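You operate a simulated robot arm through the tools that you are given. There is no shell and no other tool.

You run a simulated robot arm. Do the job below in one go: nothing can be reset, and whatever is moved stays where it is left.

TASK
Polish the spots off bowls forty and fifty and stand them on the round tray.
Fine: inside, with the grey towel; lay the towel back; the bowls side by side.
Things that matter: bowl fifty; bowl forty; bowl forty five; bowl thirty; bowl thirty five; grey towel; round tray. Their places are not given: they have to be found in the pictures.

The check looks at the end state, three seconds after you hand in, the way a careful person would. Anything else that was tipped, shoved, dropped, spilled or broken makes it a failure. Flat cloth is picked up by pressing the open fingertips on it (5 to 10 N) and closing them slowly along it; thin cloth reads only 2 to 8 mm in the jaws.

THE ROBOT
A 6-joint arm with a two-finger gripper, fixed in place. Base frame: the origin is on the floor under the middle of its stand, x ahead of it, y to its left, z up. Lengths are in cm, angles in degrees, forces in N, time in s.
It reaches about 157.2 cm from its shoulder. Its first joint turns from -166.0 to 166.0 degrees. Payload 2.45 kg.
Tool frame: the origin (TCP) lies between the finger pads and is the grasp point; the fingertips stand 2 cm ahead of it; z points along the fingers, y is the line along which they close. The gripper opens to 14 cm; its body begins 16.8 cm behind the TCP.
Orientation is that of the tool frame in the base frame, as [roll, pitch, yaw] about the fixed x, y, z axes, in that order (R = Rz(yaw) Ry(pitch) Rx(roll)). With the fingers straight down and closing along the base's y, the tool's x points along the base's -x, its y along +y and its z along -z.

THE INTERFACE
- The arm moves only by the tool nudge_tool. Its argument "commands" is a list of rows, each an object (a shift or turn left out is 0, a gripper value left out holds the last) with "delta_pos": the shift along the tool's x, y, z in units of 40 mm (1.0 is 40 mm), a list of three; "rot": the turn, a rotation vector about the tool's x, y, z in units of 4 degrees (1.0 is 4 degrees), a list of three; "jaw": the gripper command, from -1 (shut) to 1 (fully open), values between in proportion. In form: [{"delta_pos": [x, y, z], "rot": [ax, ay, az], "jaw": jaw}, ...]. A call has 1 to 20 rows; each row shifts and turns the commanded pose from where the row before left it, along the tool's axes as they then stand. A call with a number of a shift or a turn outside -1 to 1 is refused whole. Each row takes 0.2 s and may step no farther than 5 cm and 8.6 degrees from the row before; otherwise, or with a gripper value out of range, the whole call is refused. A pose out of reach is approached as far as the arm can. The call stops where the force on the tool passes 40 N (or 10 N more than at its start, if that is more) or the arm is blocked; 0.2 s more then pass. The fingers move at their own pace (about 4.5 cm/s each) and stop on an object; they squeeze with about 39 N. The grip force told is the motor's: it shows also when the fingers shut on nothing. Time passes only in rows, and 0.2 s behind the last, so rows that do not move let the fingers close. It gives the time, the measured TCP pose, the force on the tool (base axes), the opening and the grip force at its end, in the units of the frame above (readings bear some noise), with the torque about the TCP (base axes, N m) and any sound that the robot's microphone picked up, and new pictures: "show" is both (left out), scene, wrist or none.
- Cameras (640 x 400 px; columns grow to the right, rows downward): "scene" is fixed at [40.07, 50.09, 156.42]; the picture's right is [-0.38, -0.93, 0.00], its down [-0.49, 0.20, -0.85] and it looks along [0.78, -0.32, -0.53] (base axes); focal length 350 px, centre (320, 200). "wrist" rides on the gripper at [7.8, 1.1, -20.9] in the tool frame; the picture's right is [-0.14, 0.99, 0.00], its down [-0.92, -0.13, -0.37] and it looks along [-0.37, -0.05, 0.93] (tool axes); focal length 280 px, centre (320, 200).
- measure_at(camera, pixels): for up to 12 pixels [column, row] of the newest picture of that camera ("zoom" is the newest enlarged one), the place [x, y, z] in the base frame of the surface seen there, good to about 0.2 cm. It takes no simulated time.
- zoom(camera, box): a new picture of the part [left, top, right, bottom] of that camera's present view, enlarged. It takes no simulated time.
- sign_off(): hands the job in; it is judged then, once.

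Unless the task says otherwise, let go and move clear before handing in.

The tools are called as name(argument=value, ...) on one line, values as JSON. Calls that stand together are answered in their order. nudge_tool: Moves the arm, as the interface text tells. Its arguments: {"type":"object","properties":{"commands":{"type":"array","items":{"type":"object","properties":{"delta_pos":{"type":"array","items":{"type":"number"}},"rot":{"type":"array","items":{"type":"number"}},"jaw":{"type":"number"}}}},"show":{"type":"string","enum":["both","scene","wrist","none"]}},"required":["commands"]} The other tools are called the same way: measure_at (camera, pixels) gives the place of the surface under pixels of a picture; zoom (camera, box) takes an enlarged picture of a part of a camera's view; sign_off () hands the job in.

At the start:

```text
t: 0.0
tool_pos: [81.38, 7.53, 123.99]
tcp_rot: [179.9, 0.0, 179.9]
ft_force: [0.4, 0.0, -0.1]
torque: [0.0, -0.02, -0.01]
opening: 14.02
gripper_force: 0.1
```

scene: 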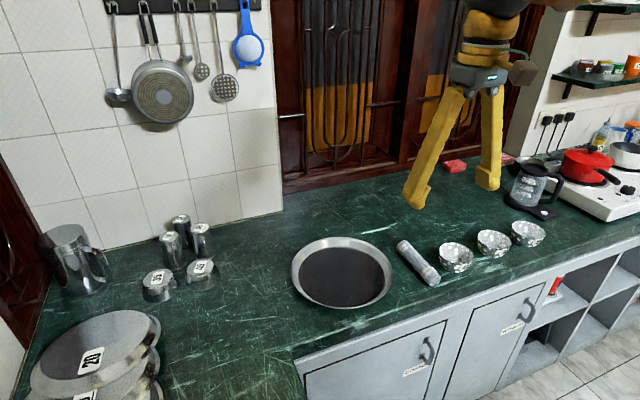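
wrist: 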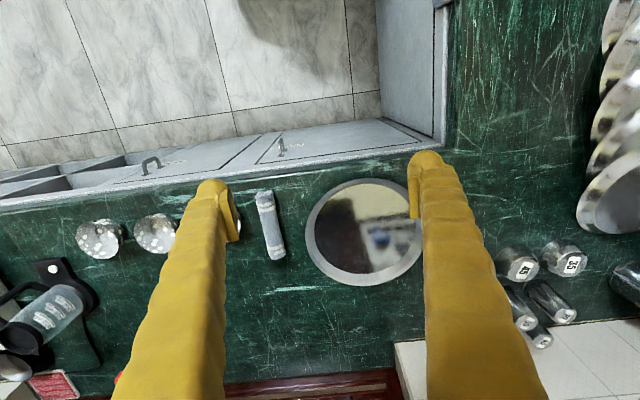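

The scene picture shows a round tray near (342,272), a rolled grey towel near (418,262), three bowls near (456,257), (494,243), (528,233), and upturned cups/bowls with labels near (160,284) and (200,272). I'll zoom in to identify everything before I move.

zoom(camera="scene", box=[380, 200, 560, 312])

zoom(camera="scene", box=[120, 200, 280, 300])

zoom(camera="wrist", box=[60, 160, 320, 322])

zoom(camera="wrist", box=[470, 200, 640, 306])

```text
3.56 times, centred on (470, 256) of scene
```

zoom: 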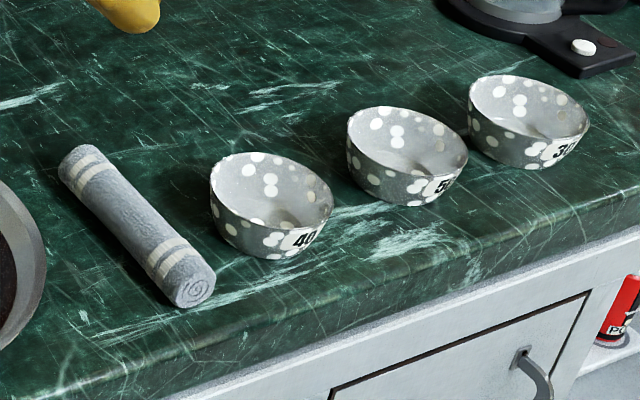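

```text
4.00 times, centred on (200, 250) of scene
```

zoom: 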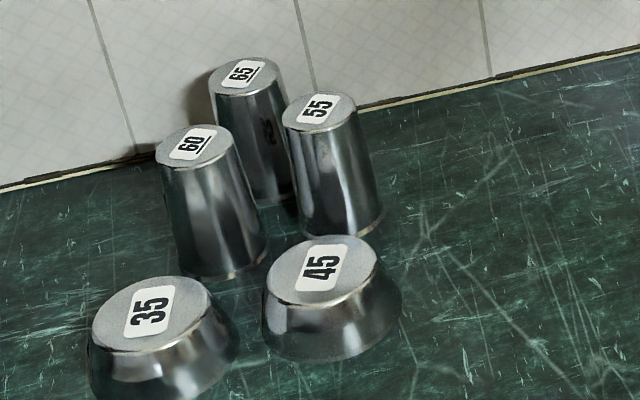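

```text
2.46 times, centred on (190, 241) of wrist
```

zoom: 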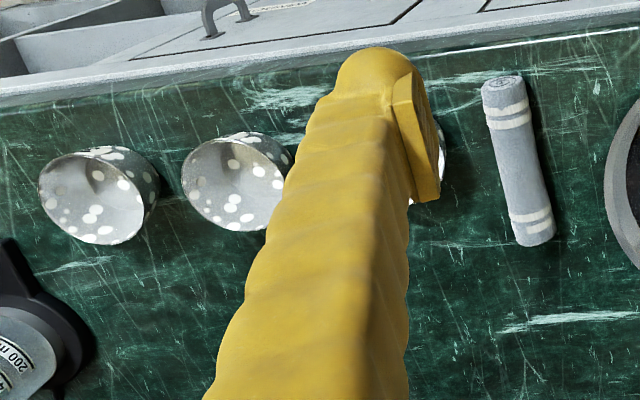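

```text
3.76 times, centred on (555, 253) of wrist
```

zoom: 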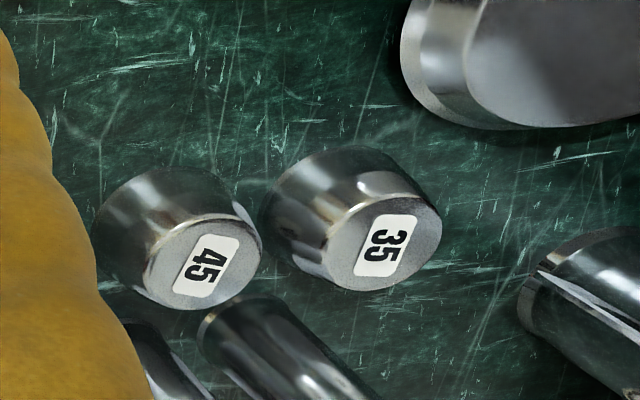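

The left bowl at (456,257) reads 40, the middle at (494,243) reads 50, the right one 30. I'll zoom tightly on each to read the numbers and see what the spots inside look like.

zoom(camera="scene", box=[432, 235, 480, 275])

zoom(camera="scene", box=[470, 222, 518, 262])

zoom(camera="scene", box=[504, 212, 552, 252])

zoom(camera="scene", box=[385, 230, 450, 295])

measure_at(camera="scene", pixels=[[404, 246], [418, 263], [432, 279], [410, 263], [426, 262], [440, 282], [400, 243], [342, 275], [293, 270], [391, 268], [341, 238], [341, 307]])

```text
10.00 times, centred on (456, 255) of scene
```

zoom: 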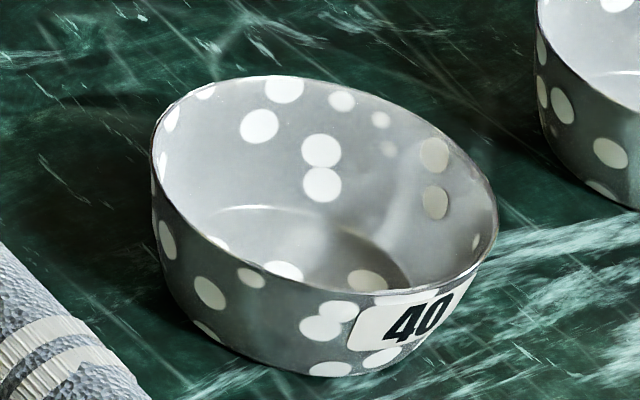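

```text
10.00 times, centred on (494, 242) of scene
```

zoom: 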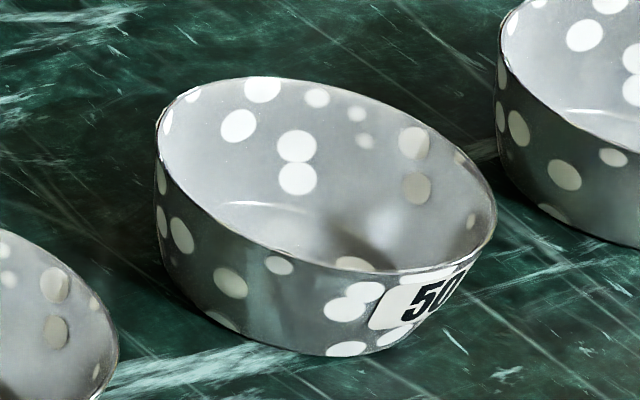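

```text
10.00 times, centred on (528, 232) of scene
```

zoom: 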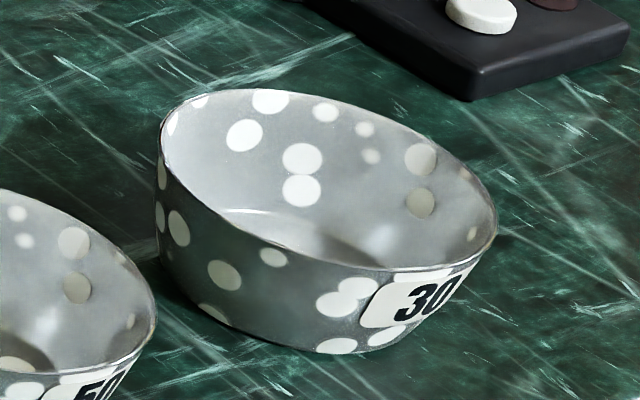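

```text
6.15 times, centred on (418, 262) of scene
```

zoom: 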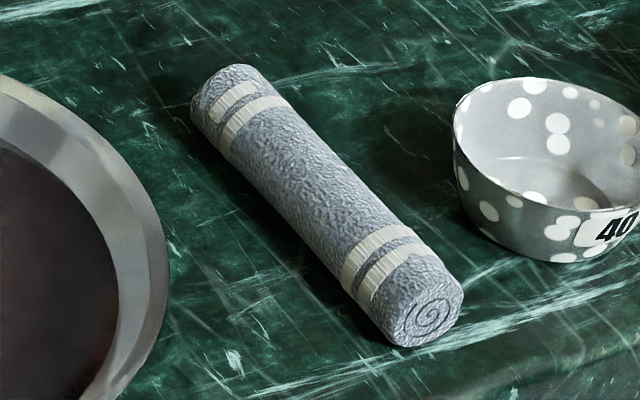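

```text
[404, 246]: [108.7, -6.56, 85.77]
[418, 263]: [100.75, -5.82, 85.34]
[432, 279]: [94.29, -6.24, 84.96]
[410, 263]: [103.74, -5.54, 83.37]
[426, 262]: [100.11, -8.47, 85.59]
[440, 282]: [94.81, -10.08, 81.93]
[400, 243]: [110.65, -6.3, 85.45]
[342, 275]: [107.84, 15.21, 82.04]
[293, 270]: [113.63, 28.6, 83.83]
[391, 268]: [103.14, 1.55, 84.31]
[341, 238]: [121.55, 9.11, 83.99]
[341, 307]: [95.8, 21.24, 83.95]
```

The three bowls all carry the same white dots, inside and out, and the towel is a firm roll lying roughly along x. Next I'll measure the rims and floors of bowls 40 and 50, the bare counter, and the tray.

measure_at(camera="scene", pixels=[[439.6, 250], [473.4, 256], [451, 243.0], [463, 264.3], [455, 259], [450, 258], [460, 273], [436, 262], [475, 270], [448, 232], [415, 285], [480, 250]])

measure_at(camera="scene", pixels=[[478.0, 236], [511.4, 242], [489, 230.0], [500, 250.5], [492, 245], [495, 258], [512.3, 226], [545.5, 235], [523, 221.5], [535, 240.5], [528, 233], [533, 248]])

measure_at(camera="scene", pixels=[[342, 245], [342, 250], [342, 298], [342, 303], [302, 272], [308, 272], [380, 270], [375, 270], [342, 290], [360, 280], [320, 270], [342, 260]])

```text
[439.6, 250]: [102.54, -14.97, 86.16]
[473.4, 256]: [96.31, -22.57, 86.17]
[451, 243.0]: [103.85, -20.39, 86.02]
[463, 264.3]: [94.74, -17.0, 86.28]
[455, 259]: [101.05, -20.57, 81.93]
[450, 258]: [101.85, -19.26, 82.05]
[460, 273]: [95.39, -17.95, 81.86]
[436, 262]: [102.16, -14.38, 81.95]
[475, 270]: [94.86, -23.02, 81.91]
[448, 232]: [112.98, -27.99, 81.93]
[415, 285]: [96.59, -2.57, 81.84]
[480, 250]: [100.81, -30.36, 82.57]
```

```text
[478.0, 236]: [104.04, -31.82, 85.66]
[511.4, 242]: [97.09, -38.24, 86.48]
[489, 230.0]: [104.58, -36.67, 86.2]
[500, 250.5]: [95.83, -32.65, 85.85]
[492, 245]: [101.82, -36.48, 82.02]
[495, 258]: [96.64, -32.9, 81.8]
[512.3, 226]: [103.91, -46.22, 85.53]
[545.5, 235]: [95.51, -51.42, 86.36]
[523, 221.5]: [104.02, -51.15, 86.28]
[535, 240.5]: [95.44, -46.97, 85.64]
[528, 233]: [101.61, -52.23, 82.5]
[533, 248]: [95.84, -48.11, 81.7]
```

```text
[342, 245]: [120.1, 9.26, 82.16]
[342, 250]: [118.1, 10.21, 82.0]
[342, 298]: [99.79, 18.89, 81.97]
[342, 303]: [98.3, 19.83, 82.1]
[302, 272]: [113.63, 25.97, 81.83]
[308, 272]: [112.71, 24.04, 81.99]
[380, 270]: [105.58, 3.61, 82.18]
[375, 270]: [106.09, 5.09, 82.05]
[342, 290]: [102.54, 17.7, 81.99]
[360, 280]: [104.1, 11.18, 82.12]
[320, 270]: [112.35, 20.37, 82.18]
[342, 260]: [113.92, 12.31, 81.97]
```

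The counter is at z≈81.9 and the bowl rims at z≈86.2 with a diameter of about 9.7. Bowl 40 is near (99.3,-18.7), bowl 50 near (100.4,-34.9), and the tray is centred near (108.6,15) with its floor about 12 in radius. Now I'll locate the towel roll exactly from the wrist picture, since it has to go back there.

zoom(camera="wrist", box=[235, 175, 315, 275])

measure_at(camera="wrist", pixels=[[265, 196], [267, 210], [270, 225], [273, 240], [276, 255], [260, 210], [264, 210], [270, 210], [273, 210], [277, 259], [264, 192], [278, 261]])

```text
4.00 times, centred on (275, 225) of wrist
```

zoom: 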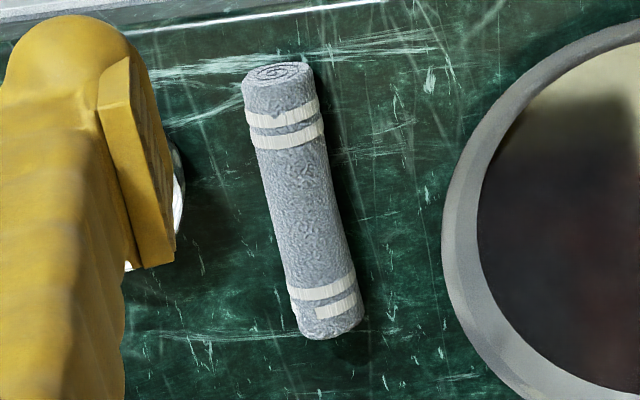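

```text
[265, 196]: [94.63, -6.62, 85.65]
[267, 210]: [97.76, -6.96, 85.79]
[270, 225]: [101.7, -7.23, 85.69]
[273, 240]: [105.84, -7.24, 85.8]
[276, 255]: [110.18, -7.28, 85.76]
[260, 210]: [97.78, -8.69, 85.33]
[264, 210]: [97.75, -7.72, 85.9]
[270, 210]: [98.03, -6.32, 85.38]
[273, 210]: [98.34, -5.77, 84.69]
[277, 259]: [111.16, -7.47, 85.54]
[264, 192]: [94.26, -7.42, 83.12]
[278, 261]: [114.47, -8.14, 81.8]
```

The roll's top is at z≈85.8, so its diameter is about 4, and it runs from x≈94.2 to 111.4 near y≈-7.3. I'll take edge points at both ends to get its exact heading.

measure_at(camera="wrist", pixels=[[258, 203], [262, 203], [266, 203], [270, 203], [273, 203], [269, 250], [273, 250], [277, 250], [281, 250], [284, 250], [264, 230], [278, 228]])

measure_at(camera="scene", pixels=[[400, 240.5], [405, 240.5], [409, 243], [399, 247], [436, 283], [432, 285], [428, 283], [440, 276], [424, 260], [414, 264], [419, 262], [403, 240]])

```text
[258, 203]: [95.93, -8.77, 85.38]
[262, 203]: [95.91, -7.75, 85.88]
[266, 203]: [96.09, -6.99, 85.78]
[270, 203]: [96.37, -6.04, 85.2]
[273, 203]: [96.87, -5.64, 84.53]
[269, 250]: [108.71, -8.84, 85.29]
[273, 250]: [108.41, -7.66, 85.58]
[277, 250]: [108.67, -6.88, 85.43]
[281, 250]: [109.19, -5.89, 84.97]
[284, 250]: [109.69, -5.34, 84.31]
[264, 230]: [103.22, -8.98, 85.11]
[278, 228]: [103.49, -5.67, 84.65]
```

```text
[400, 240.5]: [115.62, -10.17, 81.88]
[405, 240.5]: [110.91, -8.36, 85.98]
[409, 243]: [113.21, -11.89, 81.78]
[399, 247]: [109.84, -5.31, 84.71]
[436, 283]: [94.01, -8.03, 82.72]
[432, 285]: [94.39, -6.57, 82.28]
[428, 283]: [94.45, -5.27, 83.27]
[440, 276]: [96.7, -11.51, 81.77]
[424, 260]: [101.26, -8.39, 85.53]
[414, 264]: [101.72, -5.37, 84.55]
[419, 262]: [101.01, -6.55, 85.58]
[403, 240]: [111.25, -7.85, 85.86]
```

The roll lies straight along x: its axis is at y≈-7.48, z≈83.85, from x 94.15 to 111.3. I'll move to above its middle with the jaws partly closed so they clear bowl 40 and the tray rim, then look.

nudge_tool(commands=[{"delta_pos": [-0.647, -0.47, 0.7], "jaw": -0.1}, {"delta_pos": [-0.647, -0.47, 0.7]}, {"delta_pos": [-0.647, -0.47, 0.7]}, {"delta_pos": [-0.647, -0.47, 0.7]}, {"delta_pos": [-0.647, -0.47, 0.7]}, {"delta_pos": [-0.647, -0.47, 0.7]}, {"delta_pos": [-0.647, -0.47, 0.7]}, {"delta_pos": [-0.647, -0.47, 0.7]}, {"delta_pos": [0, 0, 0]}])

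```text
t: 2.0
tool_pos: [102.29, -7.51, 101.5]
tcp_rot: [-180.0, 0.0, 179.9]
ft_force: [-0.2, 0.1, 0.0]
torque: [0.0, 0.06, 0.0]
opening: 6.3
gripper_force: 0.2
```

scene: 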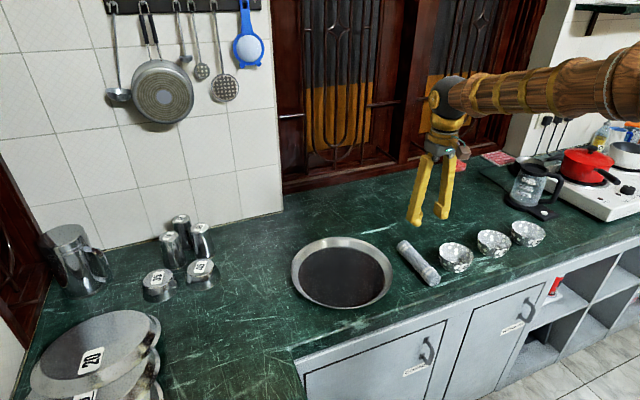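
wrist: 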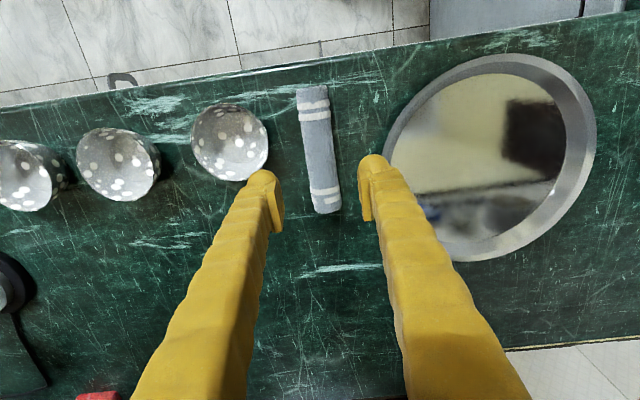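

The fingers straddle the roll cleanly, but the left finger tip at (262,190) comes near bowl 40's rim at (245,180). I'll narrow the jaws to about 5.2 and shift 0.8 cm farther along the roll before going down; first a zoomed look into bowl 40.

zoom(camera="wrist", box=[180, 90, 280, 190])

nudge_tool(commands=[{"delta_pos": [-0.19, 0, 0.8], "jaw": -0.257}, {"delta_pos": [0, 0, 0.8]}, {"delta_pos": [0, 0, 0.8]}, {"delta_pos": [0, 0, 0.4]}, {"delta_pos": [0, 0, 0]}])

```text
4.00 times, centred on (230, 140) of wrist
```

zoom: 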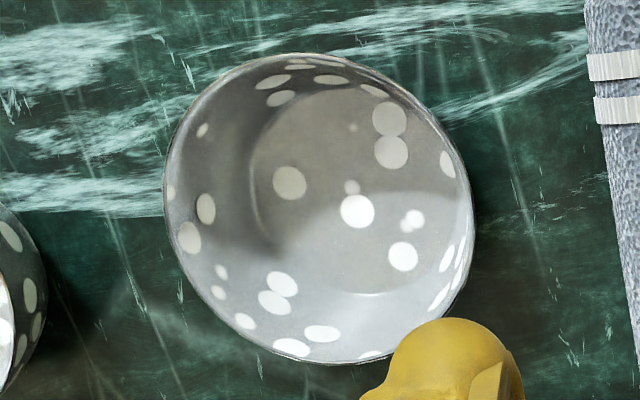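

```text
t: 3.2
tool_pos: [102.98, -7.39, 90.37]
tcp_rot: [179.9, 0.1, 180.0]
ft_force: [0.5, 0.0, -0.6]
torque: [-0.01, -0.01, 0.01]
opening: 5.18
gripper_force: 0.0
```

scene: 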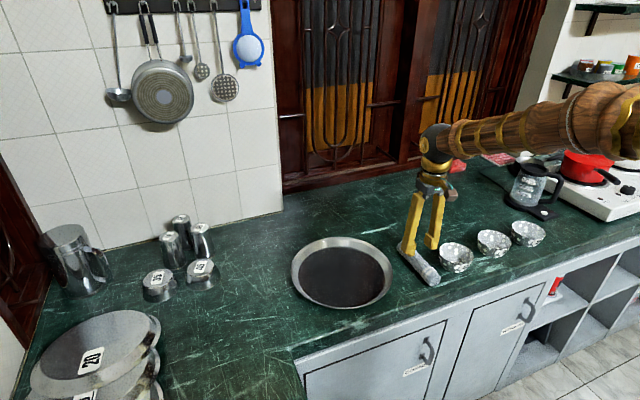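
wrist: 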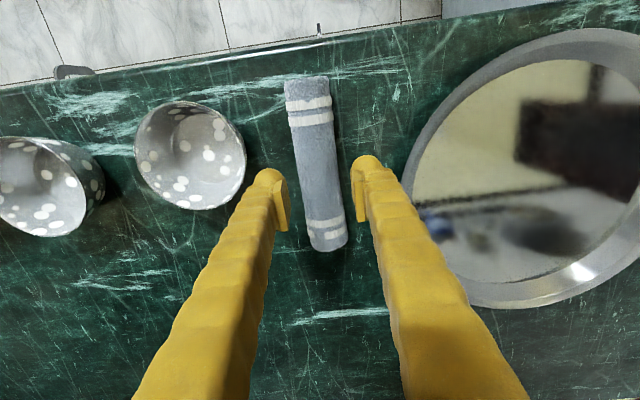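

The fingers are centred on the roll at z 90.4 and clear of bowl 40. I'll go down to z≈84.2 in small steps.

nudge_tool(commands=[{"delta_pos": [0, -0.01, 0.5]}, {"delta_pos": [0, -0.01, 0.5]}, {"delta_pos": [0, 0, 0.3]}, {"delta_pos": [0, 0, 0.24]}, {"delta_pos": [0, 0, 0]}])

```text
t: 4.4
tool_pos: [102.89, -7.48, 84.22]
tcp_rot: [-180.0, 0.1, 180.0]
ft_force: [-0.3, -0.5, 1.0]
torque: [0.0, 0.0, -0.04]
opening: 5.2
gripper_force: 0.0
```

scene: 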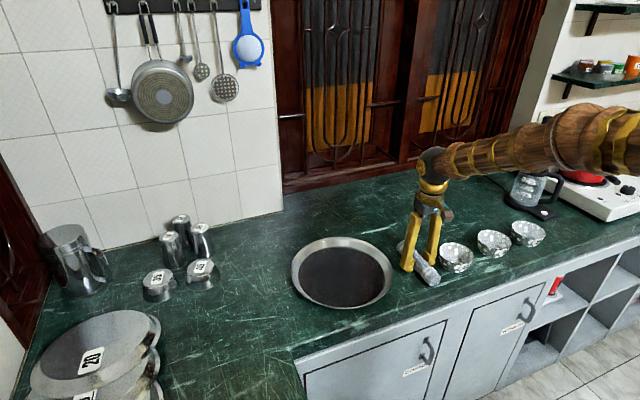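
wrist: 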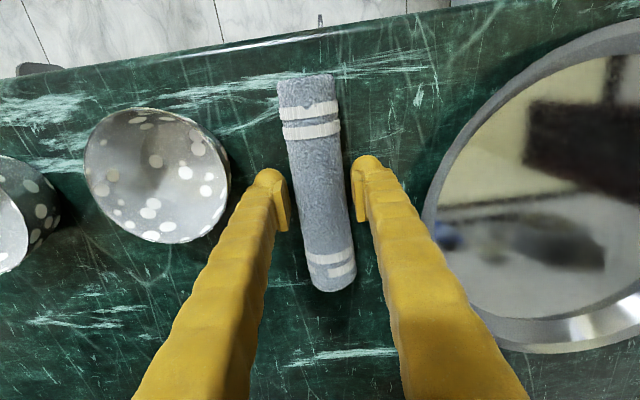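

The fingers flank the roll at z 84.2 with no contact. I'll close on it slowly.

nudge_tool(commands=[{"jaw": -0.4}, {"jaw": -0.55}, {"jaw": -0.75}, {"jaw": -1}, {"jaw": -1}, {"jaw": -1}], show="wrist")

```text
t: 5.8
tool_pos: [102.91, -7.56, 84.27]
tcp_rot: [-180.0, 0.0, -179.9]
ft_force: [0.0, 0.5, -0.1]
torque: [-0.01, -0.04, 0.02]
opening: 3.67
gripper_force: 39.2
```

wrist: 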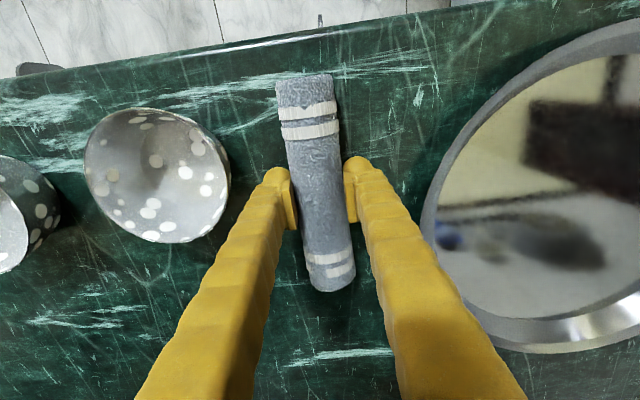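

The jaws hold the roll at 3.67 cm with 39 N. I'll lift it about 14 cm straight up and check that it comes along.

nudge_tool(commands=[{"delta_pos": [0, 0, -0.3]}, {"delta_pos": [0, 0, -0.6]}, {"delta_pos": [0, 0, -0.8]}, {"delta_pos": [0, 0, -0.9]}, {"delta_pos": [0, 0, -0.9]}, {"delta_pos": [0, 0, 0]}])

```text
t: 7.2
tool_pos: [102.92, -7.66, 98.37]
tcp_rot: [180.0, 0.0, 180.0]
ft_force: [-0.6, -0.5, -0.3]
torque: [0.01, -0.04, -0.01]
opening: 3.68
gripper_force: 39.0
```

scene: 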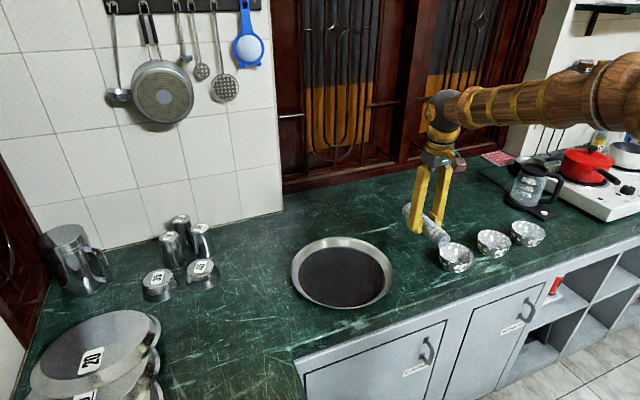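
wrist: 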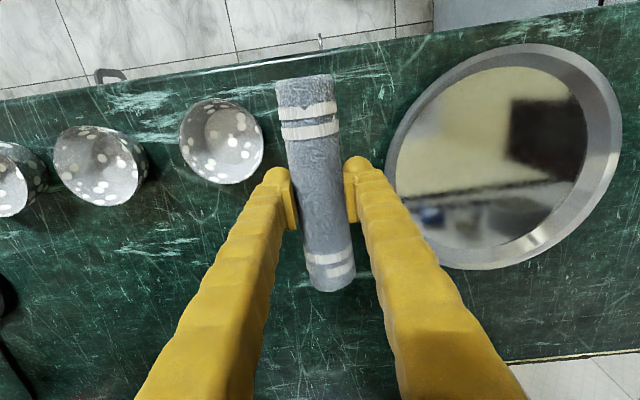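

The roll came up rigidly and straight in the fingers. I'll tilt the tool 80° forward in place, so that the roll's near end, about 8.7 cm past the grip, points down.

nudge_tool(commands=[{"rot": [0, -1, 0]}, {"rot": [0, -1, 0]}, {"rot": [0, -1, 0]}, {"rot": [0, -1, 0]}, {"rot": [0, -1, 0]}, {"rot": [0, -1, 0]}, {"rot": [0, -1, 0]}, {"rot": [0, -1, 0]}, {"rot": [0, -1, 0]}, {"rot": [0, -1, 0]}])

```text
t: 9.4
tool_pos: [102.93, -7.65, 98.27]
tcp_rot: [-180.0, 40.1, 180.0]
ft_force: [0.1, -0.7, -0.6]
torque: [-0.03, -0.01, -0.01]
opening: 3.69
gripper_force: 39.3
```

scene: 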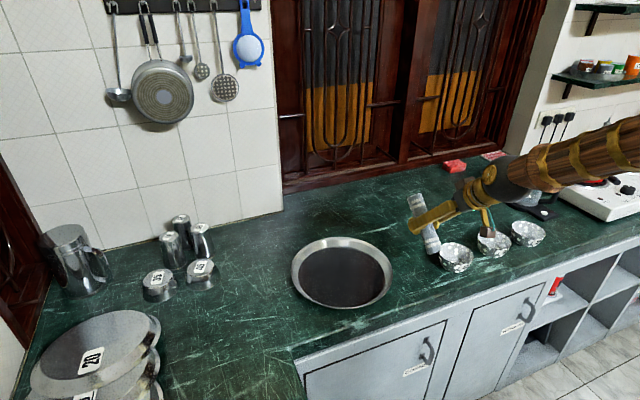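
wrist: 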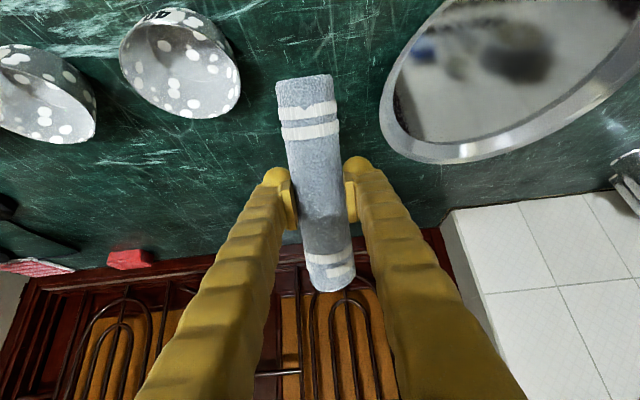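

The tool is at 40° with the roll steady in the fingers. I'll continue to about 80°.

nudge_tool(commands=[{"rot": [0, -1, 0]}, {"rot": [0, -1, 0]}, {"rot": [0, -1, 0]}, {"rot": [0, -1, 0]}, {"rot": [0, -1, 0]}, {"rot": [0, -1, 0]}, {"rot": [0, -1, 0]}, {"rot": [0, -1, 0]}, {"rot": [0, -1, 0]}, {"rot": [0, -1, 0]}])

```text
t: 11.6
tool_pos: [102.89, -4.74, 98.1]
tcp_rot: [172.8, 61.9, 177.2]
ft_force: [1.2, -0.4, -0.5]
torque: [-0.01, 0.03, -0.02]
opening: 3.68
gripper_force: 39.3
out of reach, approached as far as the arm can: row 1, 2, 3, 4, 5, 6, 7
```

scene: 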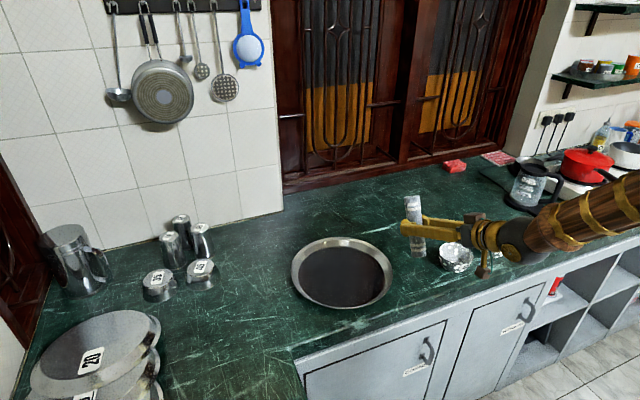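
wrist: 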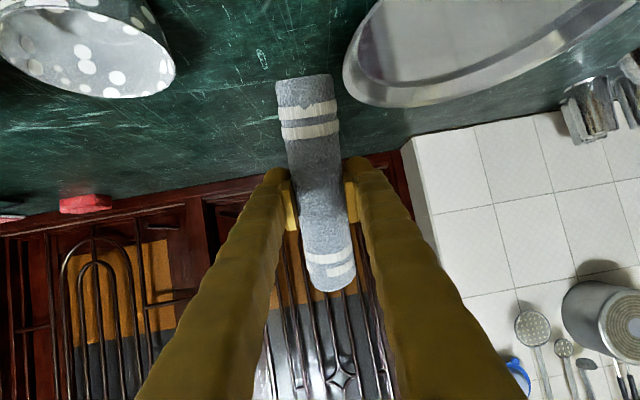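

The tool lagged: it reads 62° pitch with the y off by 3 cm, and the first rows were reported out of reach. I'll hold still a moment to see where it settles.

nudge_tool(commands=[{"delta_pos": [0, 0, 0]}, {"delta_pos": [0, 0, 0]}, {"delta_pos": [0, 0, 0]}])

```text
t: 12.4
tool_pos: [102.86, -4.72, 98.06]
tcp_rot: [172.7, 62.0, 177.3]
ft_force: [0.4, -1.0, -0.9]
torque: [-0.01, -0.03, -0.01]
opening: 3.72
gripper_force: 39.2
```

scene: 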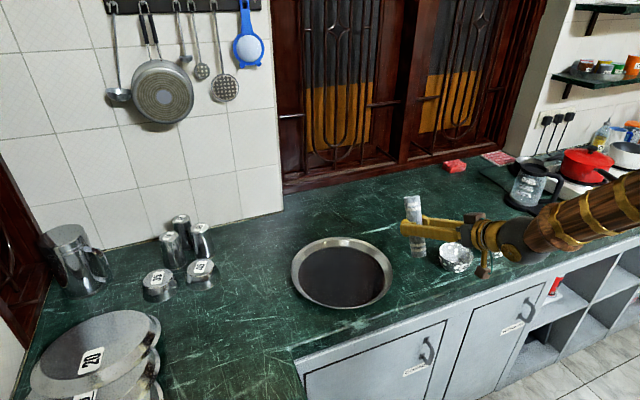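
wrist: 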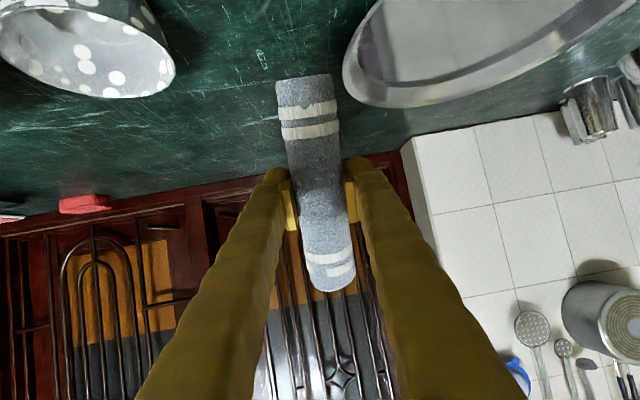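

It settled at pitch 62°, roll 173° and y -4.7, because the forearm and tool are nearly in line there, a wrist singularity. I'll tilt back about 20° to get out of it, then turn the tool sideways before tilting further.

nudge_tool(commands=[{"rot": [0, 1, 0]}, {"rot": [0, 1, 0]}, {"rot": [0, 1, 0]}, {"rot": [0, 1, 0]}, {"rot": [0, 1, 0]}, {"delta_pos": [0, 0, 0]}, {"delta_pos": [0, 0, 0]}])

measure_at(camera="scene", pixels=[[440, 310], [440, 305], [440, 300], [470, 300], [500, 285], [410, 315], [360, 330], [360, 325]])

```text
t: 14.0
tool_pos: [102.91, -4.01, 98.17]
tcp_rot: [173.7, 46.8, -180.0]
ft_force: [-0.3, 0.5, -1.3]
torque: [0.02, 0.01, 0.0]
opening: 3.7
gripper_force: 38.5
out of reach, approached as far as the arm can: row 5
```

scene: 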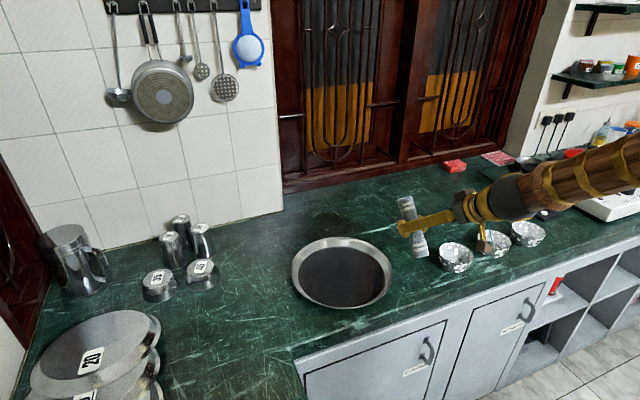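
wrist: 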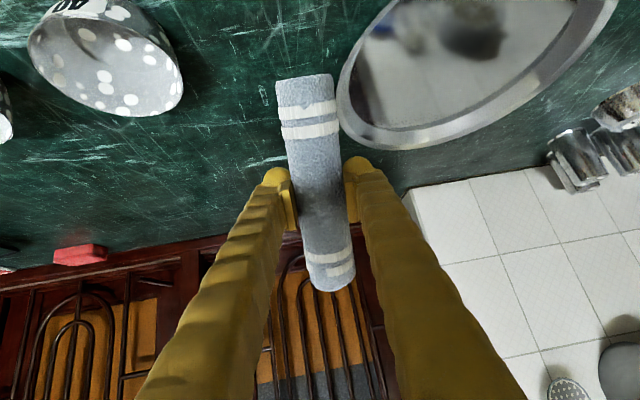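

```text
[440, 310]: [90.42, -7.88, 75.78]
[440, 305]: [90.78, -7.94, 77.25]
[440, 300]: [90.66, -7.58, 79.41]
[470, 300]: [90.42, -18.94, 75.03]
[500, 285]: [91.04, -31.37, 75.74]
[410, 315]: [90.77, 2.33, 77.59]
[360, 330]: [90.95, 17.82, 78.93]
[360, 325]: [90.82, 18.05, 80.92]
```

The counter's front edge is at x≈90.6, so a low gripper body in front of it is free. The wrist is still near its singular zone at 47°, so I'll untilt further to about 15°, clear the roll error there, then yaw.

nudge_tool(commands=[{"rot": [0, 1, 0]}, {"rot": [0, 1, 0]}, {"rot": [0, 1, 0]}, {"rot": [0, 1, 0]}, {"rot": [0, 1, 0]}, {"rot": [0, 1, 0]}, {"rot": [0, 1, 0]}, {"rot": [0, 1, 0]}, {"delta_pos": [0, 0, 0]}], show="scene")

```text
t: 16.0
tool_pos: [102.99, -3.45, 98.37]
tcp_rot: [174.7, 19.2, -176.5]
ft_force: [-0.5, -1.0, -0.7]
torque: [-0.01, -0.02, 0.02]
opening: 3.7
gripper_force: 39.0
out of reach, approached as far as the arm can: row 2
```

scene: 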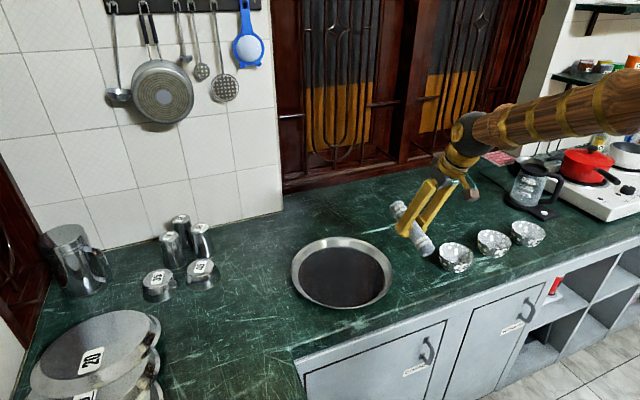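

Now at 19° tilt, away from the singular zone. I'll yaw the tool about the vertical by +24° and take out the 5° roll error, all in place.

nudge_tool(commands=[{"rot": [-0.1, 0, -0.946]}, {"rot": [-0.1, 0, -0.946]}, {"rot": [-0.1, 0, -0.946]}, {"rot": [-0.1, 0, -0.946]}, {"rot": [-0.1, 0, -0.946]}, {"rot": [-0.1, 0, -0.946]}, {"delta_pos": [0, 0, 0]}], show="scene")

```text
t: 17.6
tool_pos: [102.99, -3.38, 98.27]
tcp_rot: [-179.6, 20.4, -152.2]
ft_force: [-0.8, -0.2, -0.5]
torque: [0.02, 0.0, 0.02]
opening: 3.68
gripper_force: 39.1
```

scene: 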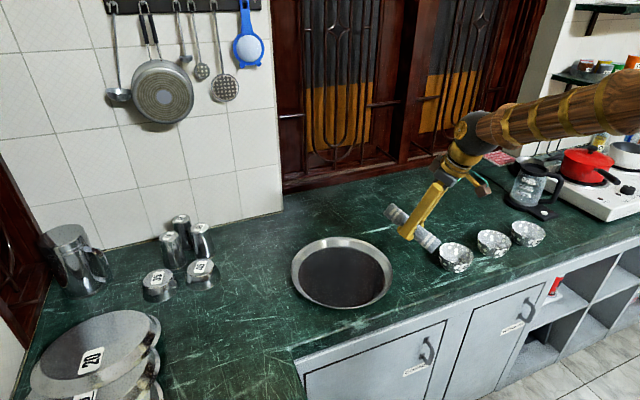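

Yaw is now at azimuth +28° with roll zero. I'll tilt 12 rows (48°) further, staying in place, and see if the reach holds.

nudge_tool(commands=[{"rot": [0, -1, 0]}, {"rot": [0, -1, 0]}, {"rot": [0, -1, 0]}, {"rot": [0, -1, 0]}, {"rot": [0, -1, 0]}, {"rot": [0, -1, 0]}, {"rot": [0, -1, 0]}, {"rot": [0, -1, 0]}, {"rot": [0, -1, 0]}, {"rot": [0, -1, 0]}, {"rot": [0, -1, 0]}, {"rot": [0, -1, 0]}, {"delta_pos": [0, 0, 0]}], show="scene")

```text
t: 20.4
tool_pos: [102.93, -3.27, 98.27]
tcp_rot: [-178.9, 68.3, -151.5]
ft_force: [0.4, -0.3, -1.5]
torque: [0.01, 0.0, 0.01]
opening: 3.72
gripper_force: 39.4
```

scene: 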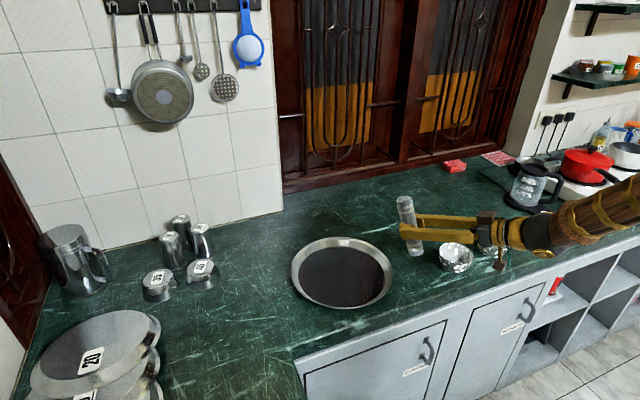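

Tilt reached 68° cleanly with no reach trouble. Four more rows bring the roll almost upright.

nudge_tool(commands=[{"rot": [0, -1, 0]}, {"rot": [0, -1, 0]}, {"rot": [0, -1, 0]}, {"rot": [0, -1, 0]}, {"rot": [0, -1, 0]}, {"delta_pos": [0, 0, 0]}])

```text
t: 21.8
tool_pos: [103.04, -3.34, 98.27]
tcp_rot: [-167.8, 88.3, -140.2]
ft_force: [1.5, 0.0, -0.3]
torque: [0.02, 0.0, -0.05]
opening: 3.68
gripper_force: 38.8
```

scene: 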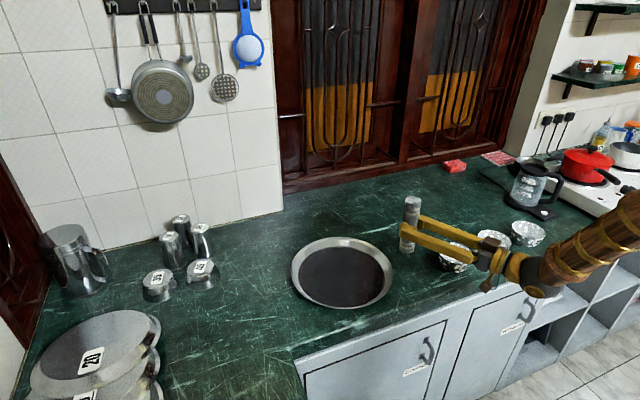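
wrist: 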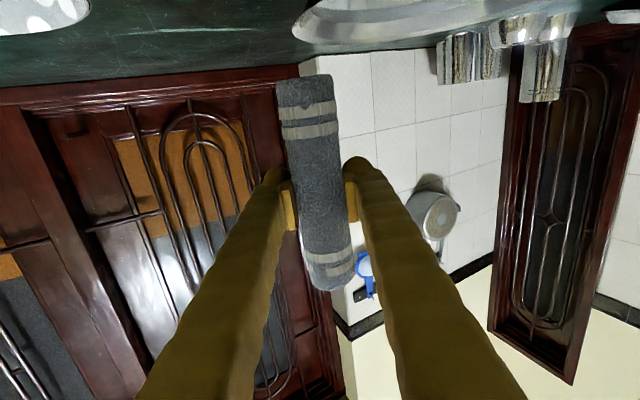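

The roll stands upright (tool at azimuth 27.6°, tilt 88°), its lower end about 8.8 cm below the grip at z≈89.5. I'll carry it level to above bowl 40.

nudge_tool(commands=[{"delta_pos": [0.02, -0.593, -0.543]}, {"delta_pos": [0.02, -0.593, -0.543]}, {"delta_pos": [0.02, -0.593, -0.543]}, {"delta_pos": [0.02, -0.593, -0.543]}, {"delta_pos": [0.02, -0.593, -0.543]}, {"delta_pos": [0, 0, 0]}])

```text
t: 23.2
tool_pos: [99.01, -18.85, 98.26]
tcp_rot: [-168.1, 88.1, -140.5]
ft_force: [-1.5, 1.0, -0.6]
torque: [0.03, -0.02, -0.04]
opening: 3.71
gripper_force: 38.8
```

scene: 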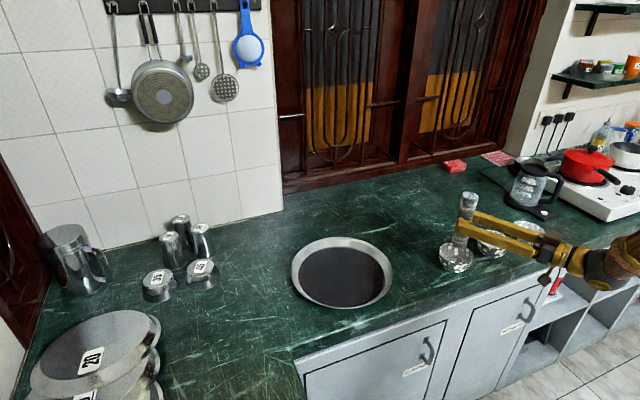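
wrist: 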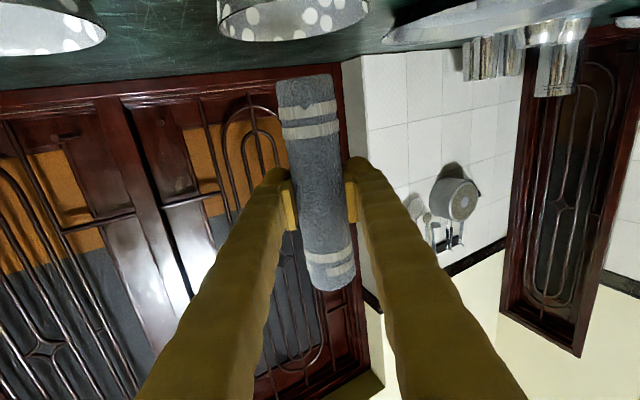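

The roll hangs over bowl 40 at about (460,238). I'll zoom in and measure the roll and rim to line them up exactly.

zoom(camera="scene", box=[425, 185, 525, 285])

measure_at(camera="scene", pixels=[[459, 240], [456, 238], [463, 239], [460, 243], [467, 200], [469, 194], [441, 251], [473, 256.5], [463, 265], [450, 258]])

```text
4.00 times, centred on (475, 235) of scene
```

zoom: 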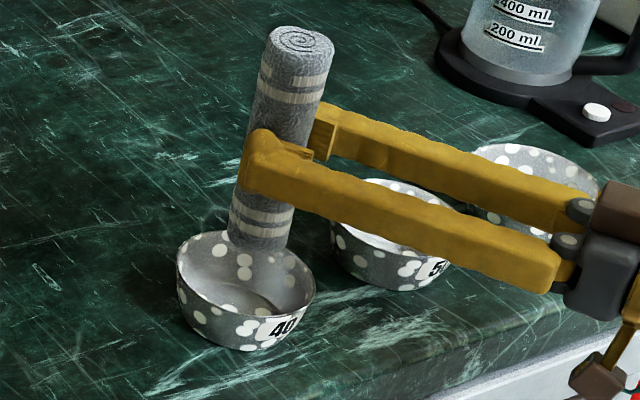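

```text
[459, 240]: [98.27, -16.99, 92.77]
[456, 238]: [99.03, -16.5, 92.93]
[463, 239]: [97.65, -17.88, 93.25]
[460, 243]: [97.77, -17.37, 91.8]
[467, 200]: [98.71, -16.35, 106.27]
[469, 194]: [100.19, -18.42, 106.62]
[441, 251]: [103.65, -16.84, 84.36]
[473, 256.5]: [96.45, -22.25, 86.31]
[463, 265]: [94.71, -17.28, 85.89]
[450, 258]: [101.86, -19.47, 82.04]
```

The roll's axis is at about (99.4,-18.6), right over bowl 40's centre (99.3,-18.7). I'll lower it slowly into the bowl, stopping just above the floor.

nudge_tool(commands=[{"delta_pos": [0.45, 0, 0]}, {"delta_pos": [0.45, 0, 0]}, {"delta_pos": [0.4, 0, 0]}, {"delta_pos": [0.3, 0, 0]}, {"delta_pos": [0.15, 0, 0]}, {"delta_pos": [0, 0, 0]}], show="scene")

```text
t: 24.6
tool_pos: [98.85, -19.03, 91.26]
tcp_rot: [-168.3, 88.2, -140.7]
ft_force: [-0.1, -0.5, -0.6]
torque: [0.01, 0.0, 0.01]
opening: 3.72
gripper_force: 38.7
```

scene: 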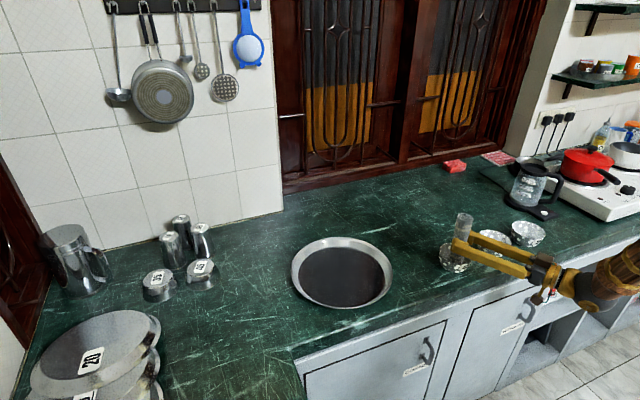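

The lower end should now be about 0.4 cm above the bowl floor, and the force is still near zero. I'll creep down in 1–2 mm steps until it presses.

nudge_tool(commands=[{"delta_pos": [0.05, 0, 0]}, {"delta_pos": [0.04, 0, 0]}, {"delta_pos": [0.025, 0, 0]}, {"delta_pos": [0, 0, 0]}], show="none")

```text
t: 25.6
tool_pos: [98.77, -18.99, 90.85]
tcp_rot: [-168.2, 88.2, -140.6]
ft_force: [-0.2, 0.4, -0.2]
torque: [0.01, 0.04, 0.02]
opening: 3.69
gripper_force: 38.8
```

nudge_tool(commands=[{"delta_pos": [0.025, 0, 0]}, {"delta_pos": [0.025, 0, 0]}, {"delta_pos": [0, 0, 0]}], show="none")

```text
t: 26.4
tool_pos: [98.82, -18.95, 90.87]
tcp_rot: [-166.1, 88.4, -138.6]
ft_force: [-1.4, 0.6, 12.2]
torque: [0.19, -0.19, 0.04]
opening: 3.67
gripper_force: 38.8
```

The roll touched the bowl floor at TCP z≈90.87, reading 12 N. I'll ease off to about 6 N and make a first small circle of 1 cm radius on the floor, then check the effect.

nudge_tool(commands=[{"delta_pos": [-0.02, 0, 0]}, {"delta_pos": [0, 0.125, 0]}, {"delta_pos": [0, 0.125, 0]}, {"delta_pos": [0, -0.0335, 0.125]}, {"delta_pos": [0, -0.0915, 0.0915]}, {"delta_pos": [0, -0.125, 0.0335]}, {"delta_pos": [0, -0.125, -0.0335]}, {"delta_pos": [0, -0.0915, -0.0915]}, {"delta_pos": [0, -0.0335, -0.125]}, {"delta_pos": [0, 0.0335, -0.125]}, {"delta_pos": [0, 0.0915, -0.0915]}, {"delta_pos": [0, 0.125, -0.0335]}, {"delta_pos": [0, 0.125, 0.0335]}, {"delta_pos": [0, 0.0915, 0.0915]}, {"delta_pos": [0, 0.0335, 0.125]}])

zoom(camera="scene", box=[425, 205, 505, 285])

```text
t: 29.6
tool_pos: [98.26, -18.04, 90.76]
tcp_rot: [-168.0, 88.3, -140.4]
ft_force: [-3.4, -2.5, 13.9]
torque: [-0.03, 0.13, 0.05]
opening: 3.7
gripper_force: 38.8
```

scene: 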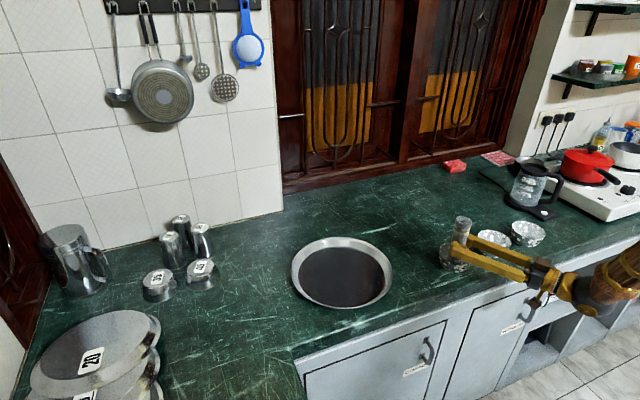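
wrist: 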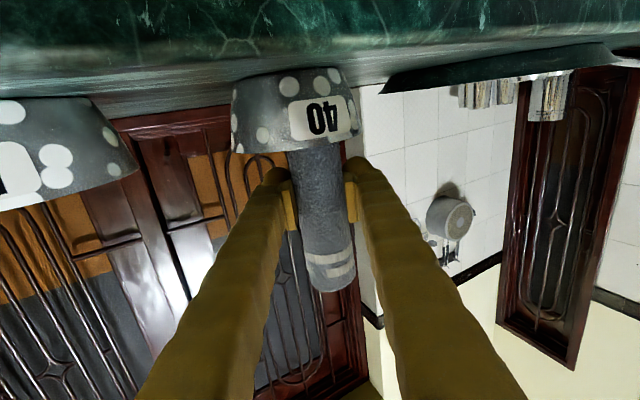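

```text
5.00 times, centred on (465, 245) of scene
```

zoom: 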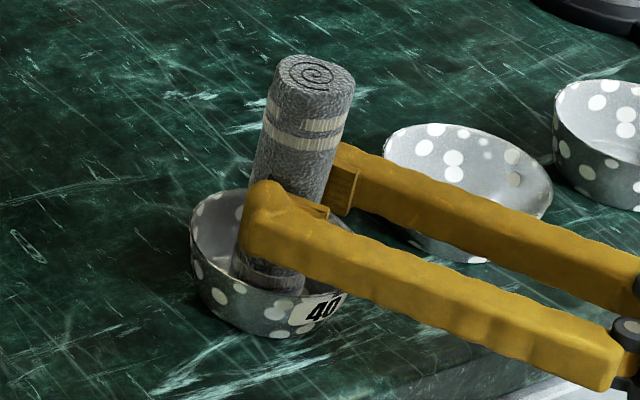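

Force was about 14 N through the circle and the bowl hardly moved. I'll lift the roll clear and look whether the floor spots have changed.

nudge_tool(commands=[{"delta_pos": [-0.3, -0.25, 0]}, {"delta_pos": [-0.6, 0, 0]}, {"delta_pos": [-0.9, 0, 0]}, {"delta_pos": [-0.9, 0, 0]}, {"delta_pos": [0, 0, 0]}], show="scene")

zoom(camera="scene", box=[432, 235, 480, 275])

measure_at(camera="scene", pixels=[[439.6, 250], [473.4, 256], [451, 243.0], [463, 264.3], [455, 259], [450, 258]])

```text
t: 30.8
tool_pos: [99.06, -18.68, 101.45]
tcp_rot: [-168.5, 88.2, -140.9]
ft_force: [0.2, 0.1, -0.8]
torque: [0.0, -0.02, 0.0]
opening: 3.68
gripper_force: 38.3
```

scene: 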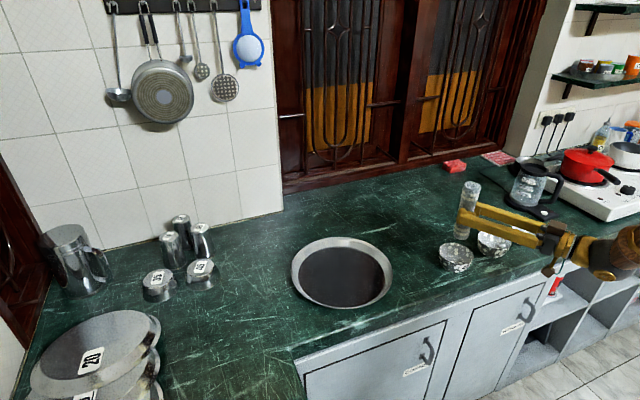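

```text
10.00 times, centred on (456, 255) of scene
```

zoom: 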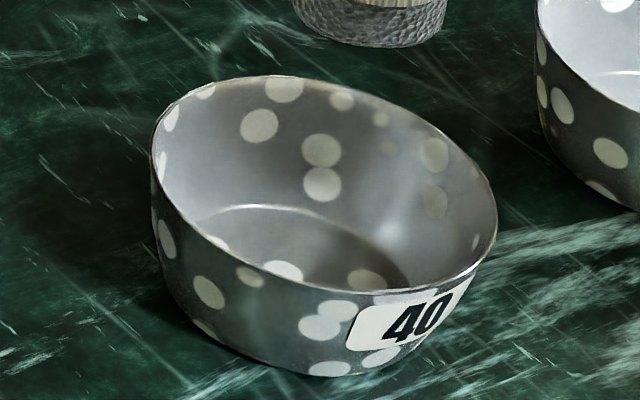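

```text
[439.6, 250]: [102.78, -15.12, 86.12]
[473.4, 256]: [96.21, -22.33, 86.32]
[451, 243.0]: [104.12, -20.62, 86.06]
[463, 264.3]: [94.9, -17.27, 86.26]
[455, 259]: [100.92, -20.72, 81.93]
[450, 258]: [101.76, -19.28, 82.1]
```

Bowl 40 has not moved, centre still about (99.5,-18.85). The dots inside look unchanged after one light circle, so more rubbing is needed. I'll go back down and make larger circles on the floor with firmer pressure.

nudge_tool(commands=[{"delta_pos": [0.8, -0.073, 0.052]}, {"delta_pos": [0.8, 0, 0]}, {"delta_pos": [0.6, 0, 0]}, {"delta_pos": [0.35, 0, 0]}, {"delta_pos": [0.145, 0, 0]}, {"delta_pos": [0, 0.275, 0]}, {"delta_pos": [0, -0.0805, 0.1945]}, {"delta_pos": [0, -0.1945, 0.0805]}, {"delta_pos": [0, -0.1945, -0.0805]}, {"delta_pos": [0, -0.0805, -0.1945]}, {"delta_pos": [0, 0.0805, -0.1945]}, {"delta_pos": [0, 0.1945, -0.0805]}, {"delta_pos": [0, 0.1945, 0.0805]}, {"delta_pos": [0, 0.0805, 0.1945]}], show="scene")

zoom(camera="scene", box=[425, 205, 505, 285])

```text
t: 33.8
tool_pos: [98.63, -17.98, 90.82]
tcp_rot: [-167.4, 88.3, -139.9]
ft_force: [-2.0, -0.7, 5.7]
torque: [0.07, 0.08, 0.01]
opening: 3.69
gripper_force: 38.9
```

scene: 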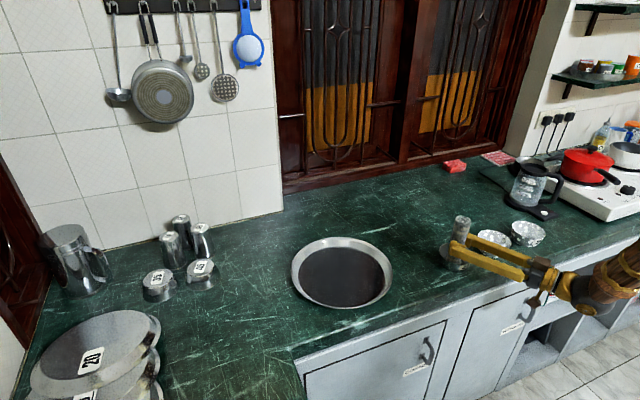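

```text
5.00 times, centred on (465, 245) of scene
```

zoom: 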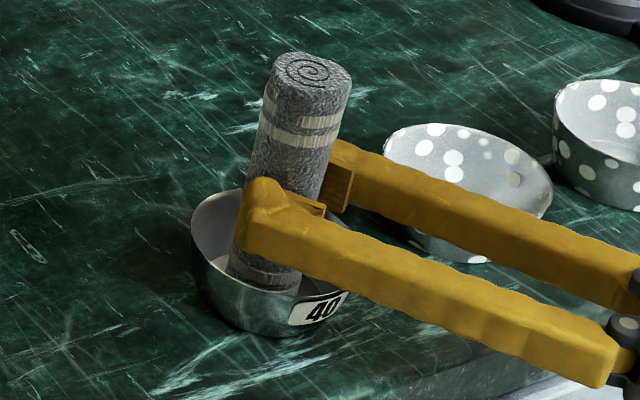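

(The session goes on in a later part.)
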